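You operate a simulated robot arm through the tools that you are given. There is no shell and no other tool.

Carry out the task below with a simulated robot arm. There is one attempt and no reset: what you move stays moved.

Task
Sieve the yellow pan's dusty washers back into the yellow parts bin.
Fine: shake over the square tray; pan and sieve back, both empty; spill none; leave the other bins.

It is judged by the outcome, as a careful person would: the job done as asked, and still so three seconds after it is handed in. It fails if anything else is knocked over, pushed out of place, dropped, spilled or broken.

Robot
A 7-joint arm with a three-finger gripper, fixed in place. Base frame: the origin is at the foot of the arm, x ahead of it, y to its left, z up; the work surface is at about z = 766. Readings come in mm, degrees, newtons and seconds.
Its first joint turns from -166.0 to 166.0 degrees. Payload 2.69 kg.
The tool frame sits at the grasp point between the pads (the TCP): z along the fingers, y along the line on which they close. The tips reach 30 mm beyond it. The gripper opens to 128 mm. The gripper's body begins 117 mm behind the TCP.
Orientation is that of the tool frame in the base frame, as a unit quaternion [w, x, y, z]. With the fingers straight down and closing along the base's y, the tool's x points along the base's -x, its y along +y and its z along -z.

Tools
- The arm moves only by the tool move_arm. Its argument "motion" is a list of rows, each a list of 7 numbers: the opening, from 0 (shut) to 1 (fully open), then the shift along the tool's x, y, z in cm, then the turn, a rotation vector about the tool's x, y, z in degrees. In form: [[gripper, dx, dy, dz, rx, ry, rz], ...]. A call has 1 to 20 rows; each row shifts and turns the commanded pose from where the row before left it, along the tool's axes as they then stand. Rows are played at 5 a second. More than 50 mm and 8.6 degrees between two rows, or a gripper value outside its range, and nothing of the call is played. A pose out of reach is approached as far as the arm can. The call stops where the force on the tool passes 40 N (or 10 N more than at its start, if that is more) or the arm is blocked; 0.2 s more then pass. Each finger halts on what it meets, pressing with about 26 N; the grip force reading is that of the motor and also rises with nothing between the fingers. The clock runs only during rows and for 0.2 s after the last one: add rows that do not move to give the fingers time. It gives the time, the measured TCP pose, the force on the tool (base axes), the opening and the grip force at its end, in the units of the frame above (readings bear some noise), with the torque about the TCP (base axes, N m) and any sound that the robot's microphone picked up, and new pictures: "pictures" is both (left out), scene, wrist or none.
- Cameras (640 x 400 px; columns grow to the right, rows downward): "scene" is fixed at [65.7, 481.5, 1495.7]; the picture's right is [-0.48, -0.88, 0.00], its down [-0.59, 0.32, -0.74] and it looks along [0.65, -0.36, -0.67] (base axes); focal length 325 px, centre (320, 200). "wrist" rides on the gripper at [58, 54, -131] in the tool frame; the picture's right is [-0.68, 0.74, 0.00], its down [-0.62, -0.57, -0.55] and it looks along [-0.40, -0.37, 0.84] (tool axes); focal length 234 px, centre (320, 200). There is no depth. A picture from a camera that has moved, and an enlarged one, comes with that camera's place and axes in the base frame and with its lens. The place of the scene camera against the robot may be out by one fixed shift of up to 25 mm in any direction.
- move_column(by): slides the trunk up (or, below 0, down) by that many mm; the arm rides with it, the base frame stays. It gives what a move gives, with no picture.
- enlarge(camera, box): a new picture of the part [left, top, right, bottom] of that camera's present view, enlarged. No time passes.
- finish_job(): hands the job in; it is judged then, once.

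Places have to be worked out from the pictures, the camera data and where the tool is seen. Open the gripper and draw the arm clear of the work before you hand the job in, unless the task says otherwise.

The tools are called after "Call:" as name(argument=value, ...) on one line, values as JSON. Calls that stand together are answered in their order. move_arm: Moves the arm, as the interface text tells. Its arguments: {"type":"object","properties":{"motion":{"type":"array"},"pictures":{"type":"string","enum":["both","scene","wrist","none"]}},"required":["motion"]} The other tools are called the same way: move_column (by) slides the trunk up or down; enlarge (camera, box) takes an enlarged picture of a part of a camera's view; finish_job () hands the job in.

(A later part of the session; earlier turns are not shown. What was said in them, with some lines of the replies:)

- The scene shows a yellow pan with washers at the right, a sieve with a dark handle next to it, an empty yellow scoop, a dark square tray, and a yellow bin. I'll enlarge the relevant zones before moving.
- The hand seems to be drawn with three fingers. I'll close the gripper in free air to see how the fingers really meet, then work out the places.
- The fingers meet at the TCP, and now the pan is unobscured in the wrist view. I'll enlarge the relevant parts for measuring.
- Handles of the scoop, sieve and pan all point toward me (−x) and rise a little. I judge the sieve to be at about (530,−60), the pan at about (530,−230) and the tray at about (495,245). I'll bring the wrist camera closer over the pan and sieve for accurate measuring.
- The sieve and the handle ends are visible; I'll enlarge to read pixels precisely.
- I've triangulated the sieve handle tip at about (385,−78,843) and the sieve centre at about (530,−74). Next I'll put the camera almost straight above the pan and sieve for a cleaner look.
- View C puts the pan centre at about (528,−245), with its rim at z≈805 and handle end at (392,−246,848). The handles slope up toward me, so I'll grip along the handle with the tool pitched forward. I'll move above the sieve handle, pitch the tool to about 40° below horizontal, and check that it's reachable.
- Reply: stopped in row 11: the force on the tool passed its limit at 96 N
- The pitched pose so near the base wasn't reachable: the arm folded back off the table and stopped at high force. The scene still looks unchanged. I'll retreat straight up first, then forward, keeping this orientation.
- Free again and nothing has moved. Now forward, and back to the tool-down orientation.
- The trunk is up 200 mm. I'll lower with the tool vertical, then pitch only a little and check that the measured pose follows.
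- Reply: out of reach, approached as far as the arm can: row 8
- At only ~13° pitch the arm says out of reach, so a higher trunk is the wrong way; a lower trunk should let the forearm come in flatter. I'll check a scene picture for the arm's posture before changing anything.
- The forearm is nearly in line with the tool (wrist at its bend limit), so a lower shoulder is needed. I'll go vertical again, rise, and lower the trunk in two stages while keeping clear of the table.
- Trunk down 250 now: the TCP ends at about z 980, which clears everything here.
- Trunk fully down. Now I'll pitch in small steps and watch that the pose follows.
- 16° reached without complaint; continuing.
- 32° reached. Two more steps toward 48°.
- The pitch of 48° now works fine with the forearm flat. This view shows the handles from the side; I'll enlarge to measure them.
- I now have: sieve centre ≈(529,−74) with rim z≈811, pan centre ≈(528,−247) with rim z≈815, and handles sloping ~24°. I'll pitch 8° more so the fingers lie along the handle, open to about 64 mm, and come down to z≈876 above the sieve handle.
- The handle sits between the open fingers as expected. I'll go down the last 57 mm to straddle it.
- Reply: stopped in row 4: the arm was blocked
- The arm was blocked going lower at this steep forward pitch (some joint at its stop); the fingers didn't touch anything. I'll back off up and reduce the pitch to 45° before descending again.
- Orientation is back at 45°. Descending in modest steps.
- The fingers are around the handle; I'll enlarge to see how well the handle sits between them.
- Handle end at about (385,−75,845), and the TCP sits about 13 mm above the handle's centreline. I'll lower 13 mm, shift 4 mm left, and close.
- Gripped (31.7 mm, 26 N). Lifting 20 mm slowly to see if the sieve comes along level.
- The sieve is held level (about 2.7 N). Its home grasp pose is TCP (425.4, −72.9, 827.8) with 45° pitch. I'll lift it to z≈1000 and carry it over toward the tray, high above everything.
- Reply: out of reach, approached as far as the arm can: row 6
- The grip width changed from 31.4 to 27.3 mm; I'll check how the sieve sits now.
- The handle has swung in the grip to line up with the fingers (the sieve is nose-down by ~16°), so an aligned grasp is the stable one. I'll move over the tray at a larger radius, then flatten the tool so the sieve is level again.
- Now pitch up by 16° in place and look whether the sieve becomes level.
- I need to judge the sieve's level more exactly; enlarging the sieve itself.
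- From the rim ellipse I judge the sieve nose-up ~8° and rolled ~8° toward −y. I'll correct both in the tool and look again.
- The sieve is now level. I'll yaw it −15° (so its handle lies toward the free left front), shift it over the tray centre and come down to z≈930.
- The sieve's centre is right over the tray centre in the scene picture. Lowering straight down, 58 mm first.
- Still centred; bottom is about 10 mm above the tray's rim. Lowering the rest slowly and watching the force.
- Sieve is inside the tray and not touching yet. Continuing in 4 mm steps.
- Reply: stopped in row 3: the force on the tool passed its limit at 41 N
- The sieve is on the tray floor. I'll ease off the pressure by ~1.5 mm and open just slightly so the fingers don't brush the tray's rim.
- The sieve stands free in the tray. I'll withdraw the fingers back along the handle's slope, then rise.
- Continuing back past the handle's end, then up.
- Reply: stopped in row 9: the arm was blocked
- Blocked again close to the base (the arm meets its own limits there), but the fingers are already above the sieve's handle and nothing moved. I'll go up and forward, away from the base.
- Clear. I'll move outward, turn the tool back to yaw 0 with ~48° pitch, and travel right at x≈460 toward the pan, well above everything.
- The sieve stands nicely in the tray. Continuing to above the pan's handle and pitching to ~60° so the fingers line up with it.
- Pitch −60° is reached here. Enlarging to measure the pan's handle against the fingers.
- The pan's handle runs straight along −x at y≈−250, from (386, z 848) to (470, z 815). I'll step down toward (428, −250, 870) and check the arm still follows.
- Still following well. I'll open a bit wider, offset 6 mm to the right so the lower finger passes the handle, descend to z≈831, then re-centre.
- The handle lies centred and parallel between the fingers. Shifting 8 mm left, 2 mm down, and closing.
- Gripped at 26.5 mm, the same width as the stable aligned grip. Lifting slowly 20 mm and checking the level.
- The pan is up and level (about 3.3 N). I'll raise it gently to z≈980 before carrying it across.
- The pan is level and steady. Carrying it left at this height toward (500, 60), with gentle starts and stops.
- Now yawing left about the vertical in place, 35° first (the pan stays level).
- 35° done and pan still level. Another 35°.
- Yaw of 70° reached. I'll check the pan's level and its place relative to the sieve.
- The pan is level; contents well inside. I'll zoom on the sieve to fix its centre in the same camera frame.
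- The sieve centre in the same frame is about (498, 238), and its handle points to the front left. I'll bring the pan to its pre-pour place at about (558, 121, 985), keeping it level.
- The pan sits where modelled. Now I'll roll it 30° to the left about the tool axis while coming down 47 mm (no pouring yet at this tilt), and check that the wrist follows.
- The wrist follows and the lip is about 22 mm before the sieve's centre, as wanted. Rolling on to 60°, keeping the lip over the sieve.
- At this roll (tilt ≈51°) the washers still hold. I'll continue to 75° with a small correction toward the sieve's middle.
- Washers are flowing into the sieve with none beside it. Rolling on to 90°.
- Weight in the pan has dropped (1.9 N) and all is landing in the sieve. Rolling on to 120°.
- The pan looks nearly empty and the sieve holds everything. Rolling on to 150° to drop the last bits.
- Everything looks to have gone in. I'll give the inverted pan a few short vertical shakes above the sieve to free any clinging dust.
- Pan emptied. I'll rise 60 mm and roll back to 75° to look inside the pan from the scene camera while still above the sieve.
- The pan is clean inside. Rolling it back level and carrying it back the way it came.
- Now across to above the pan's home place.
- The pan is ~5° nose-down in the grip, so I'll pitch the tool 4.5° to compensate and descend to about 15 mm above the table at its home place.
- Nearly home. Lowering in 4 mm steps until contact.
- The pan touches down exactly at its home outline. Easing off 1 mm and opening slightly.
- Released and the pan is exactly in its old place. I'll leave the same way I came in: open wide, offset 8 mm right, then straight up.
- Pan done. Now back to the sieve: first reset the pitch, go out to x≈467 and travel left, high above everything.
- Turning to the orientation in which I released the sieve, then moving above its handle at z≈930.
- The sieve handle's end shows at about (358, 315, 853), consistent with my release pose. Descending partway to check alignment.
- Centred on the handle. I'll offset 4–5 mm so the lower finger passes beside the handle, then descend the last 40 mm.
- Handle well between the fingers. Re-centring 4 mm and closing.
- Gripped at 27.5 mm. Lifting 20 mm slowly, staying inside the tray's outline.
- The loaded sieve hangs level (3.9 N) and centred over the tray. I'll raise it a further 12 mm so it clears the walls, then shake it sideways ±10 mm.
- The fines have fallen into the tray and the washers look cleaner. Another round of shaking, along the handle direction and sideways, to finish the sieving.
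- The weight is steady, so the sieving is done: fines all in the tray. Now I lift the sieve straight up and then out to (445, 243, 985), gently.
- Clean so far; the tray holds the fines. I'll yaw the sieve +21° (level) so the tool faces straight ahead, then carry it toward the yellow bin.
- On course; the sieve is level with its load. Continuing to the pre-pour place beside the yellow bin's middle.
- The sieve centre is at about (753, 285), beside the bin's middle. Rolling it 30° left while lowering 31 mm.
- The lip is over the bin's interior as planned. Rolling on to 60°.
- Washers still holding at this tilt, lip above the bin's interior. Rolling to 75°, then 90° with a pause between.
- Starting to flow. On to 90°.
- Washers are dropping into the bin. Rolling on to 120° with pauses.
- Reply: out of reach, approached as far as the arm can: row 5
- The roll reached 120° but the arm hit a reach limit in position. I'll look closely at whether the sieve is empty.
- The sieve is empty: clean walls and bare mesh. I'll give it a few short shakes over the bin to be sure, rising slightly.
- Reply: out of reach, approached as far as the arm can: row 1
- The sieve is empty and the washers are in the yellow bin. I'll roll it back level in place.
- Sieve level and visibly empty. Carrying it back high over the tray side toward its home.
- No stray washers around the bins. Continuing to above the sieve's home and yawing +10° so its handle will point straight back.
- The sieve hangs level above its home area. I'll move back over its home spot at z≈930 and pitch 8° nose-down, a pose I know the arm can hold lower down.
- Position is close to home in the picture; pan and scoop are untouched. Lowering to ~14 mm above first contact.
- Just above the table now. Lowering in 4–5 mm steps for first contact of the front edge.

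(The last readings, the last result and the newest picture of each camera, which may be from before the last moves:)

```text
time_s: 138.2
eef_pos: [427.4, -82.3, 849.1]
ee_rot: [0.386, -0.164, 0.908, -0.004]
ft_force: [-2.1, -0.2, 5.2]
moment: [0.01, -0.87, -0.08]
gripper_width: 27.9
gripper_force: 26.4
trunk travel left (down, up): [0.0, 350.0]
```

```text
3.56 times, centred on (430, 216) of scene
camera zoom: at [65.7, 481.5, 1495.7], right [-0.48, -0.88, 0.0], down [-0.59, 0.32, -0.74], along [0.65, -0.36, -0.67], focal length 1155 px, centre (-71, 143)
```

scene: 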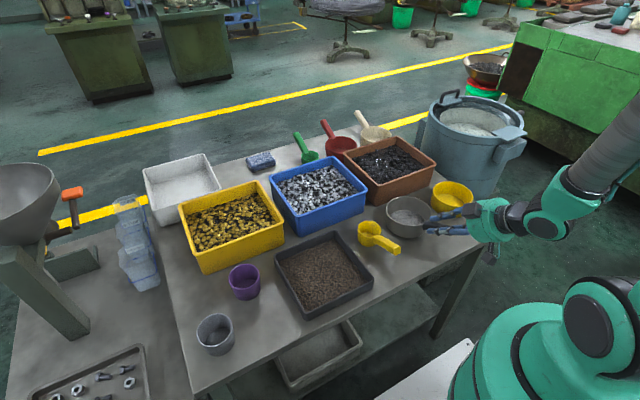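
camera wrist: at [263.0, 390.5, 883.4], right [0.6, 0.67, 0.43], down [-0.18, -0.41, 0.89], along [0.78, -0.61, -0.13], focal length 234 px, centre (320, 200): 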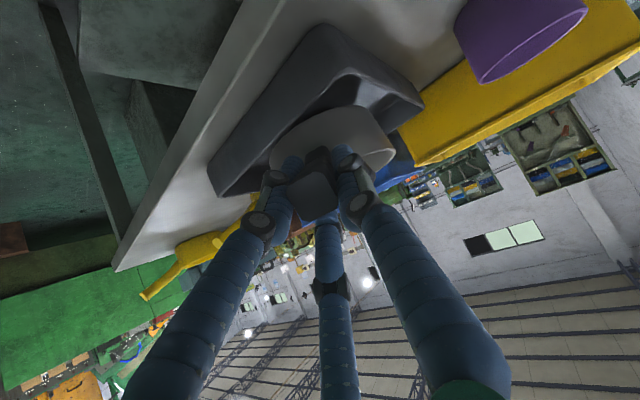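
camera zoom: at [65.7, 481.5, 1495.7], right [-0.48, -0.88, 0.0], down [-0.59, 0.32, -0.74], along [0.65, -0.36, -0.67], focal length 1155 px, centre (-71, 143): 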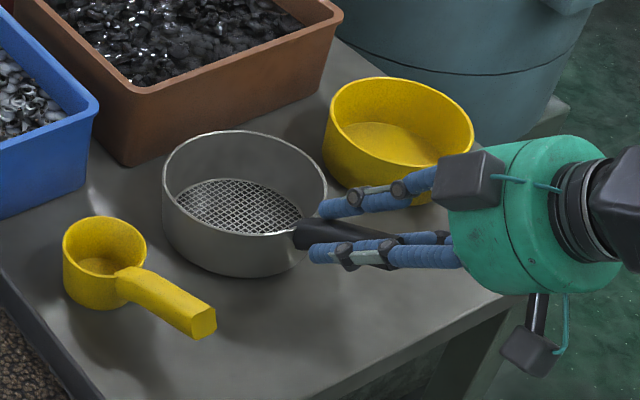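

Front edge is down, about 6 mm left of its old outline in the picture. I'll lower the handle side while easing 5 mm right and 8 mm back, letting the sieve level itself on the table.

Call:
move_arm(motion=[[0, 0.41, -0.01, 0.09, 0, 0, 0], [0, 0.41, -0.01, 0.09, 0, 0, 0], [0, 0.41, -0.01, 0.09, 0, 0, 0], [0, 0, 0, 0, 0, 0, 0]], pictures="scene")

Call:
enlarge(camera="scene", box=[340, 160, 520, 272])

```text
time_s: 139.2
eef_pos: [421.5, -85.5, 839.9]
ee_rot: [0.386, -0.163, 0.908, -0.003]
ft_force: [0.5, -0.1, 2.6]
moment: [0.09, -0.63, 0.02]
gripper_width: 28.3
gripper_force: 25.4
trunk travel left (down, up): [0.0, 350.0]
```

scene: 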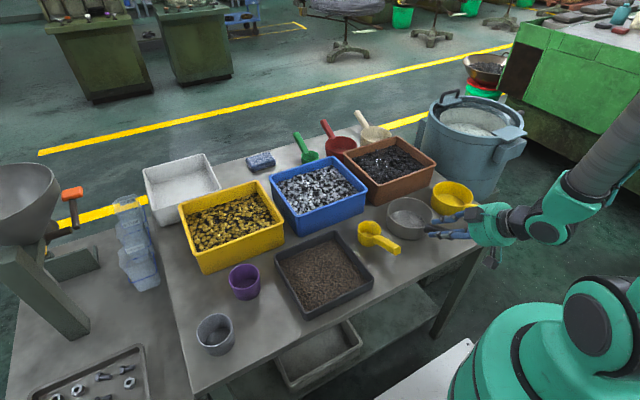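

```text
3.56 times, centred on (430, 216) of scene
camera zoom: at [65.7, 481.5, 1495.7], right [-0.48, -0.88, 0.0], down [-0.59, 0.32, -0.74], along [0.65, -0.36, -0.67], focal length 1155 px, centre (-71, 143)
```

zoom: 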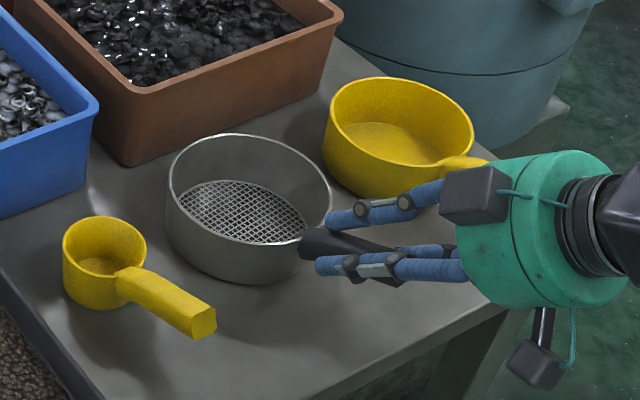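

The sieve now coincides with its original outline to within ~3 mm and sits flat. Opening slightly.

Call:
move_arm(motion=[[0.2, 0, 0, 0, 0, 0, 0], [0.28, 0, 0, 0, 0, 0, 0], [0.32, 0, 0, 0, 0, 0, 0], [0.32, 0, 0, 0, 0, 0, 0]], pictures="both")

Call:
enlarge(camera="scene", box=[340, 160, 520, 272])

Call:
enlarge(camera="wrist", box=[180, 60, 460, 240])

```text
time_s: 140.2
eef_pos: [420.6, -86.4, 839.0]
ee_rot: [0.386, -0.164, 0.908, -0.003]
ft_force: [0.7, -0.2, 1.2]
moment: [0.04, -0.03, 0.02]
gripper_width: 41.1
gripper_force: 0.1
trunk travel left (down, up): [0.0, 350.0]
camera wrist: at [276.3, -69.3, 883.4], right [0.22, 0.9, 0.38], down [0.18, -0.42, 0.89], along [0.96, -0.13, -0.26], focal length 234 px, centre (320, 200)
```

scene: 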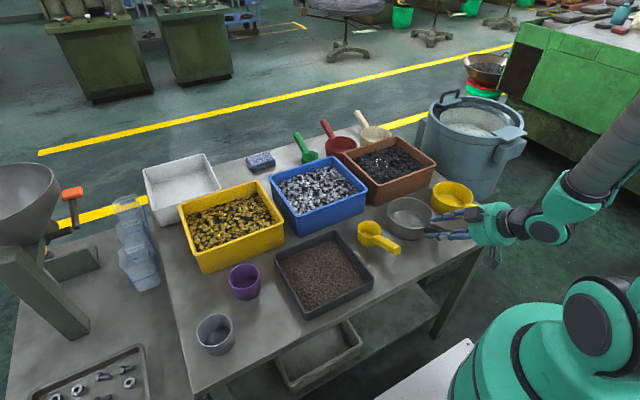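
wrist: 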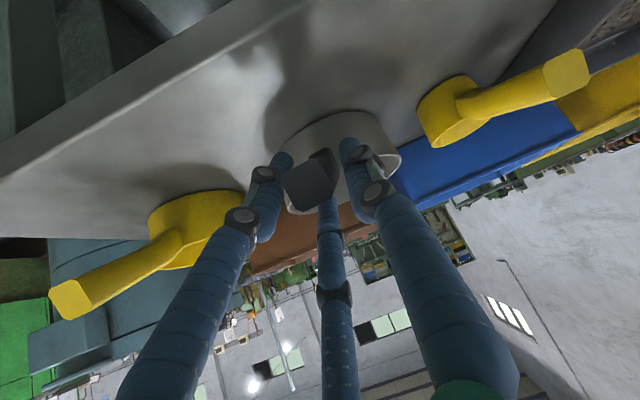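

```text
3.56 times, centred on (430, 216) of scene
camera zoom: at [65.7, 481.5, 1495.7], right [-0.48, -0.88, 0.0], down [-0.59, 0.32, -0.74], along [0.65, -0.36, -0.67], focal length 1155 px, centre (-71, 143)
```

zoom: 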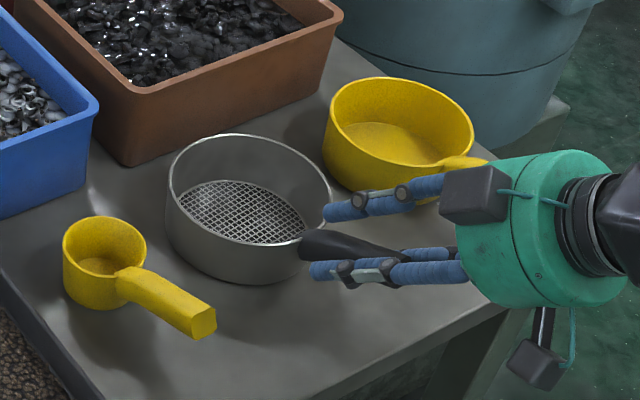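

```text
2.22 times, centred on (320, 150) of wrist
camera zoom: at [276.3, -69.3, 883.4], right [0.22, 0.9, 0.38], down [0.18, -0.42, 0.89], along [0.96, -0.13, -0.26], focal length 520 px, centre (320, 311)
```

zoom: 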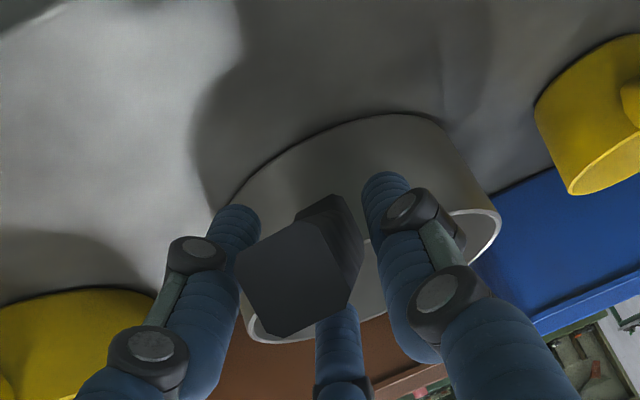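

Released; the sieve stays flat in place. Opening wide and rising straight up, clear of the handle.

Call:
move_arm(motion=[[0.45, 0, 0, 0, 0, 0, 0], [0.6, 0, 0, 0, 0, 0, 0], [0.6, 0, 0, 0, 0, 0, 0], [0.6, -0.7, -0.13, -0.703, 0, 0, 0], [0.6, -1.05, -0.195, -1.055, 0, 0, 0], [0.6, -1.05, -0.195, -1.055, 0, 0, 0], [0.6, -1.05, -0.195, -1.055, 0, 0, 0], [0.6, -2.1, -0.39, -2.11, 0, 0, 0], [0.6, -2.1, -0.39, -2.11, 0, 0, 0], [0.6, 0, 0, 0, 0, 0, 0]], pictures="both")

Call:
enlarge(camera="scene", box=[340, 160, 520, 272])

```text
time_s: 142.4
eef_pos: [419.7, -85.8, 955.5]
ee_rot: [0.386, -0.164, 0.908, -0.003]
ft_force: [0.0, 0.8, 0.6]
moment: [0.0, 0.0, -0.01]
gripper_width: 77.1
gripper_force: 0.0
trunk travel left (down, up): [0.0, 350.0]
camera wrist: at [275.2, -69.1, 999.0], right [0.22, 0.9, 0.38], down [0.18, -0.42, 0.89], along [0.96, -0.13, -0.26], focal length 234 px, centre (320, 200)
```

scene: 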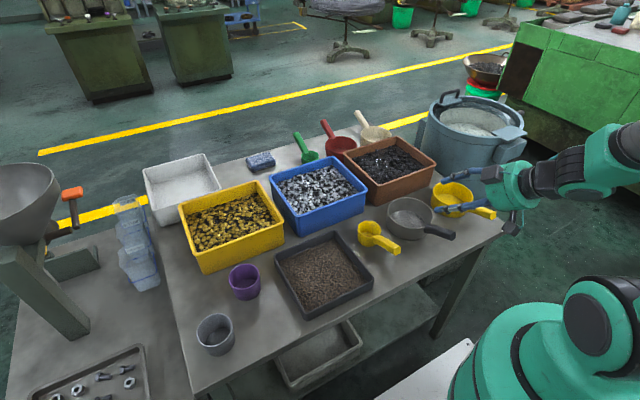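
wrist: 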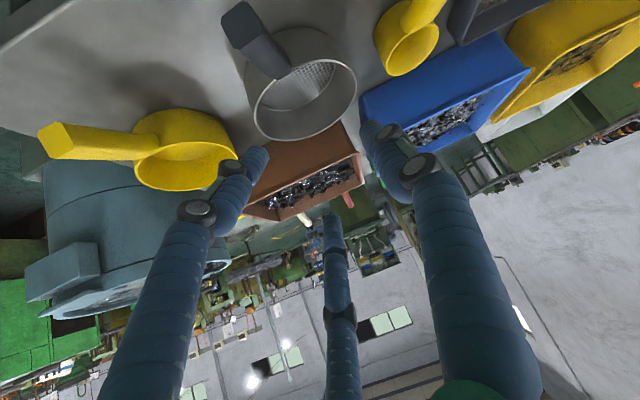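

```text
3.56 times, centred on (430, 216) of scene
camera zoom: at [65.7, 481.5, 1495.7], right [-0.48, -0.88, 0.0], down [-0.59, 0.32, -0.74], along [0.65, -0.36, -0.67], focal length 1155 px, centre (-71, 143)
```

zoom: 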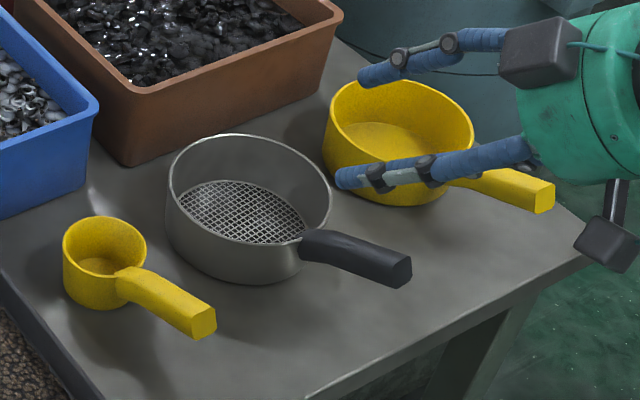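

Both pan and sieve are back on their spots. I'll check the table closely for any stray washers or dust around the tray and bins.

Call:
enlarge(camera="scene", box=[250, 200, 420, 330])

Call:
enlarge(camera="scene", box=[160, 130, 330, 290])

Call:
enlarge(camera="scene", box=[260, 120, 450, 240])

```text
3.08 times, centred on (335, 265) of scene
camera zoom: at [65.7, 481.5, 1495.7], right [-0.48, -0.88, 0.0], down [-0.59, 0.32, -0.74], along [0.65, -0.36, -0.67], focal length 1000 px, centre (274, 0)
```

zoom: 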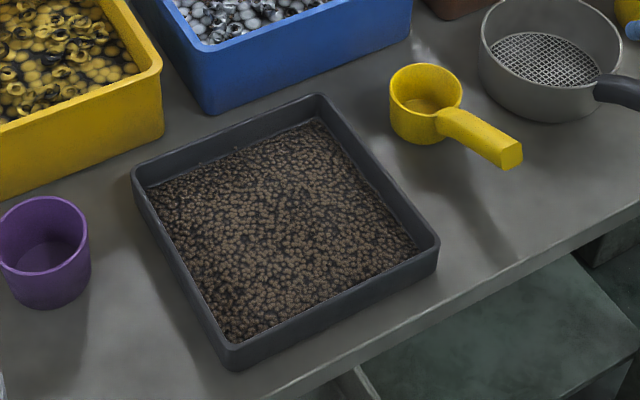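

```text
2.50 times, centred on (245, 210) of scene
camera zoom: at [65.7, 481.5, 1495.7], right [-0.48, -0.88, 0.0], down [-0.59, 0.32, -0.74], along [0.65, -0.36, -0.67], focal length 812 px, centre (508, 175)
```

zoom: 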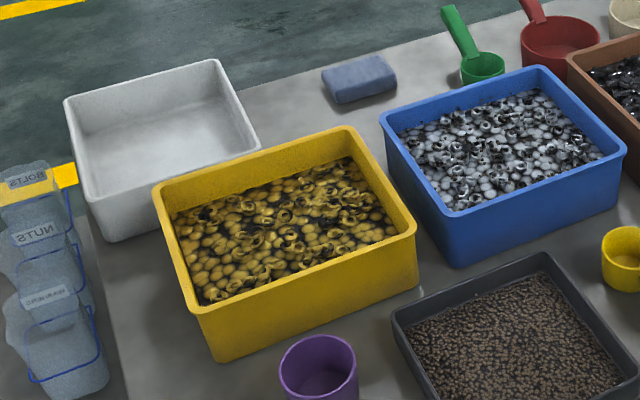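

```text
3.33 times, centred on (355, 180) of scene
camera zoom: at [65.7, 481.5, 1495.7], right [-0.48, -0.88, 0.0], down [-0.59, 0.32, -0.74], along [0.65, -0.36, -0.67], focal length 1083 px, centre (203, 267)
```

zoom: 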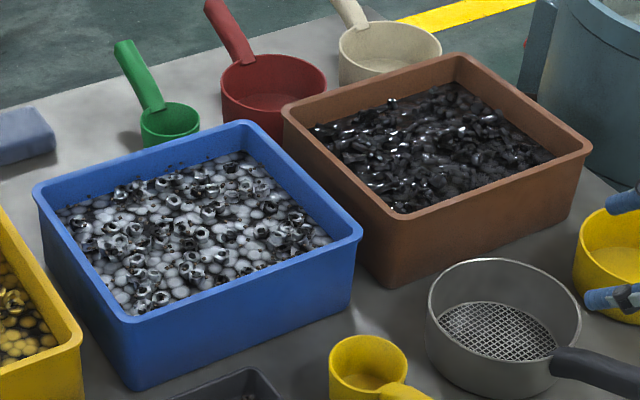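

Everything is clean: fines in the tray, washers in the yellow bin, pan and sieve empty and home, other bins untouched. I'll open the gripper fully, rise, and lift the trunk back to draw the arm clear.

Call:
move_arm(motion=[[0.8, -2.1, -0.39, -2.11, 0, 0, 0], [1, -2.1, -0.39, -2.11, 0, 0, 0], [1, 0, 0, 0, 0, 0, 0]], pictures="none")

Call:
move_column(by=150)

Call:
move_arm(motion=[[1, 0, 0, 0, 0, 0, 0], [1, 0, 0, 0, 0, 0, 0]])

```text
time_s: 143.2
eef_pos: [418.8, -83.6, 1016.3]
ee_rot: [0.386, -0.164, 0.908, -0.004]
ft_force: [0.1, 0.5, 1.1]
moment: [-0.01, -0.02, 0.0]
gripper_width: 127.8
gripper_force: 0.1
trunk travel left (down, up): [0.0, 350.0]
```

```text
time_s: 144.9
eef_pos: [419.3, -85.4, 1165.5]
ee_rot: [0.386, -0.164, 0.908, -0.003]
ft_force: [-0.4, 1.1, -0.6]
moment: [0.0, 0.05, 0.0]
gripper_width: 127.9
gripper_force: 0.1
trunk travel left (down, up): [-150.0, 200.0]
```

```text
time_s: 145.5
eef_pos: [420.7, -84.2, 1165.2]
ee_rot: [0.386, -0.165, 0.908, -0.003]
ft_force: [0.3, 0.0, -0.4]
moment: [0.01, -0.03, -0.02]
gripper_width: 127.9
gripper_force: 0.0
trunk travel left (down, up): [-150.0, 200.0]
camera wrist: at [274.8, -68.1, 1209.8], right [0.22, 0.9, 0.38], down [0.18, -0.42, 0.89], along [0.96, -0.13, -0.26], focal length 234 px, centre (320, 200)
```

scene: 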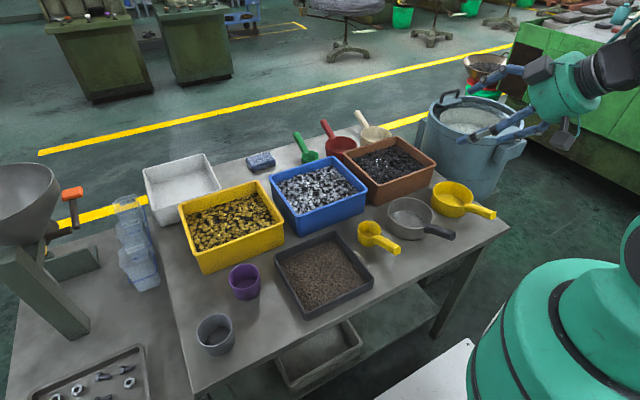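
wrist: 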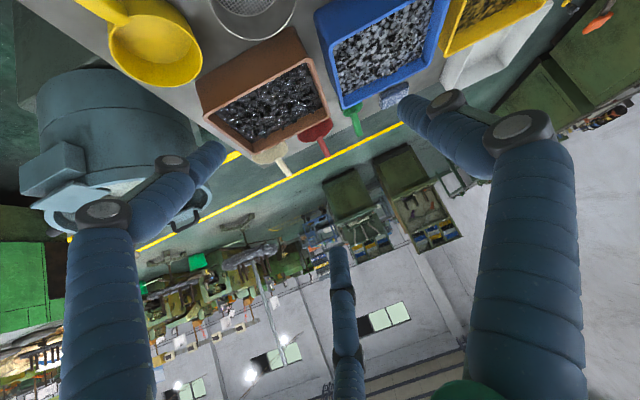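

Arm is clear. A last close look into the pan and the sieve to confirm both are empty.

Call:
enlarge(camera="wrist", box=[80, 0, 320, 120])

Call:
enlarge(camera="scene", box=[370, 165, 510, 255])

```text
2.67 times, centred on (200, 60) of wrist
camera zoom: at [274.8, -68.1, 1209.8], right [0.22, 0.9, 0.38], down [0.18, -0.42, 0.89], along [0.96, -0.13, -0.26], focal length 624 px, centre (640, 573)
```

zoom: 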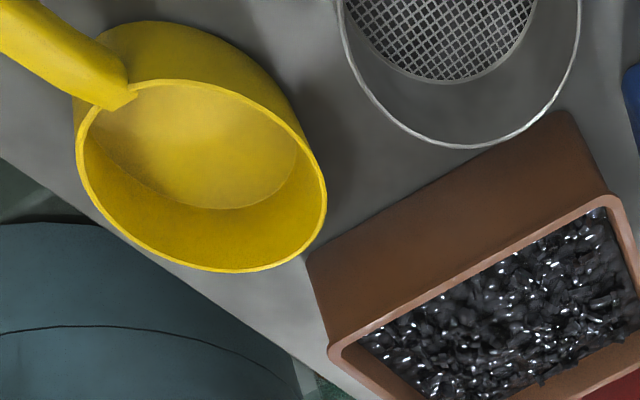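

```text
4.44 times, centred on (440, 210) of scene
camera zoom: at [65.7, 481.5, 1495.7], right [-0.48, -0.88, 0.0], down [-0.59, 0.32, -0.74], along [0.65, -0.36, -0.67], focal length 1444 px, centre (-213, 156)
```

zoom: 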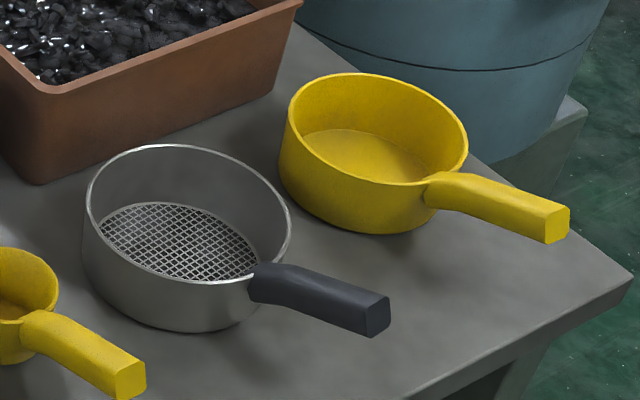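

Pan and sieve are both empty and back in place. The washers are in the yellow bin and the fines in the square tray, with nothing spilled and the other bins untouched. The gripper is open and the arm is clear, so I'm handing in the job.

Call:
finish_job()

```text
The job is handed in.
```

The yellow pan's washers are sieved and back in the yellow parts bin, and I have handed the job in. I don't have a result from the judging.

- **Fines:** I shook the sieve over the square tray, and the dust is lying in the tray.
- **Pan and sieve:** both are empty and back on their spots. The pan matches its old outline. The sieve is within about 3 mm of its old place, with its handle turned roughly 4° from how it was.
- **Spills and other bins:** I saw no stray washers or dust on the table in the close-up pictures. The blue, brown and white bins are where they were.
- **Hard stops:** early on the arm stopped at 96 N when I asked for a pose too close to its own base, and it was blocked twice more in similar spots. Nothing on the table moved in any of these, and the rest was done with the trunk lowered.

The gripper is open, the arm is clear of the work, and the trunk is back at its starting height.
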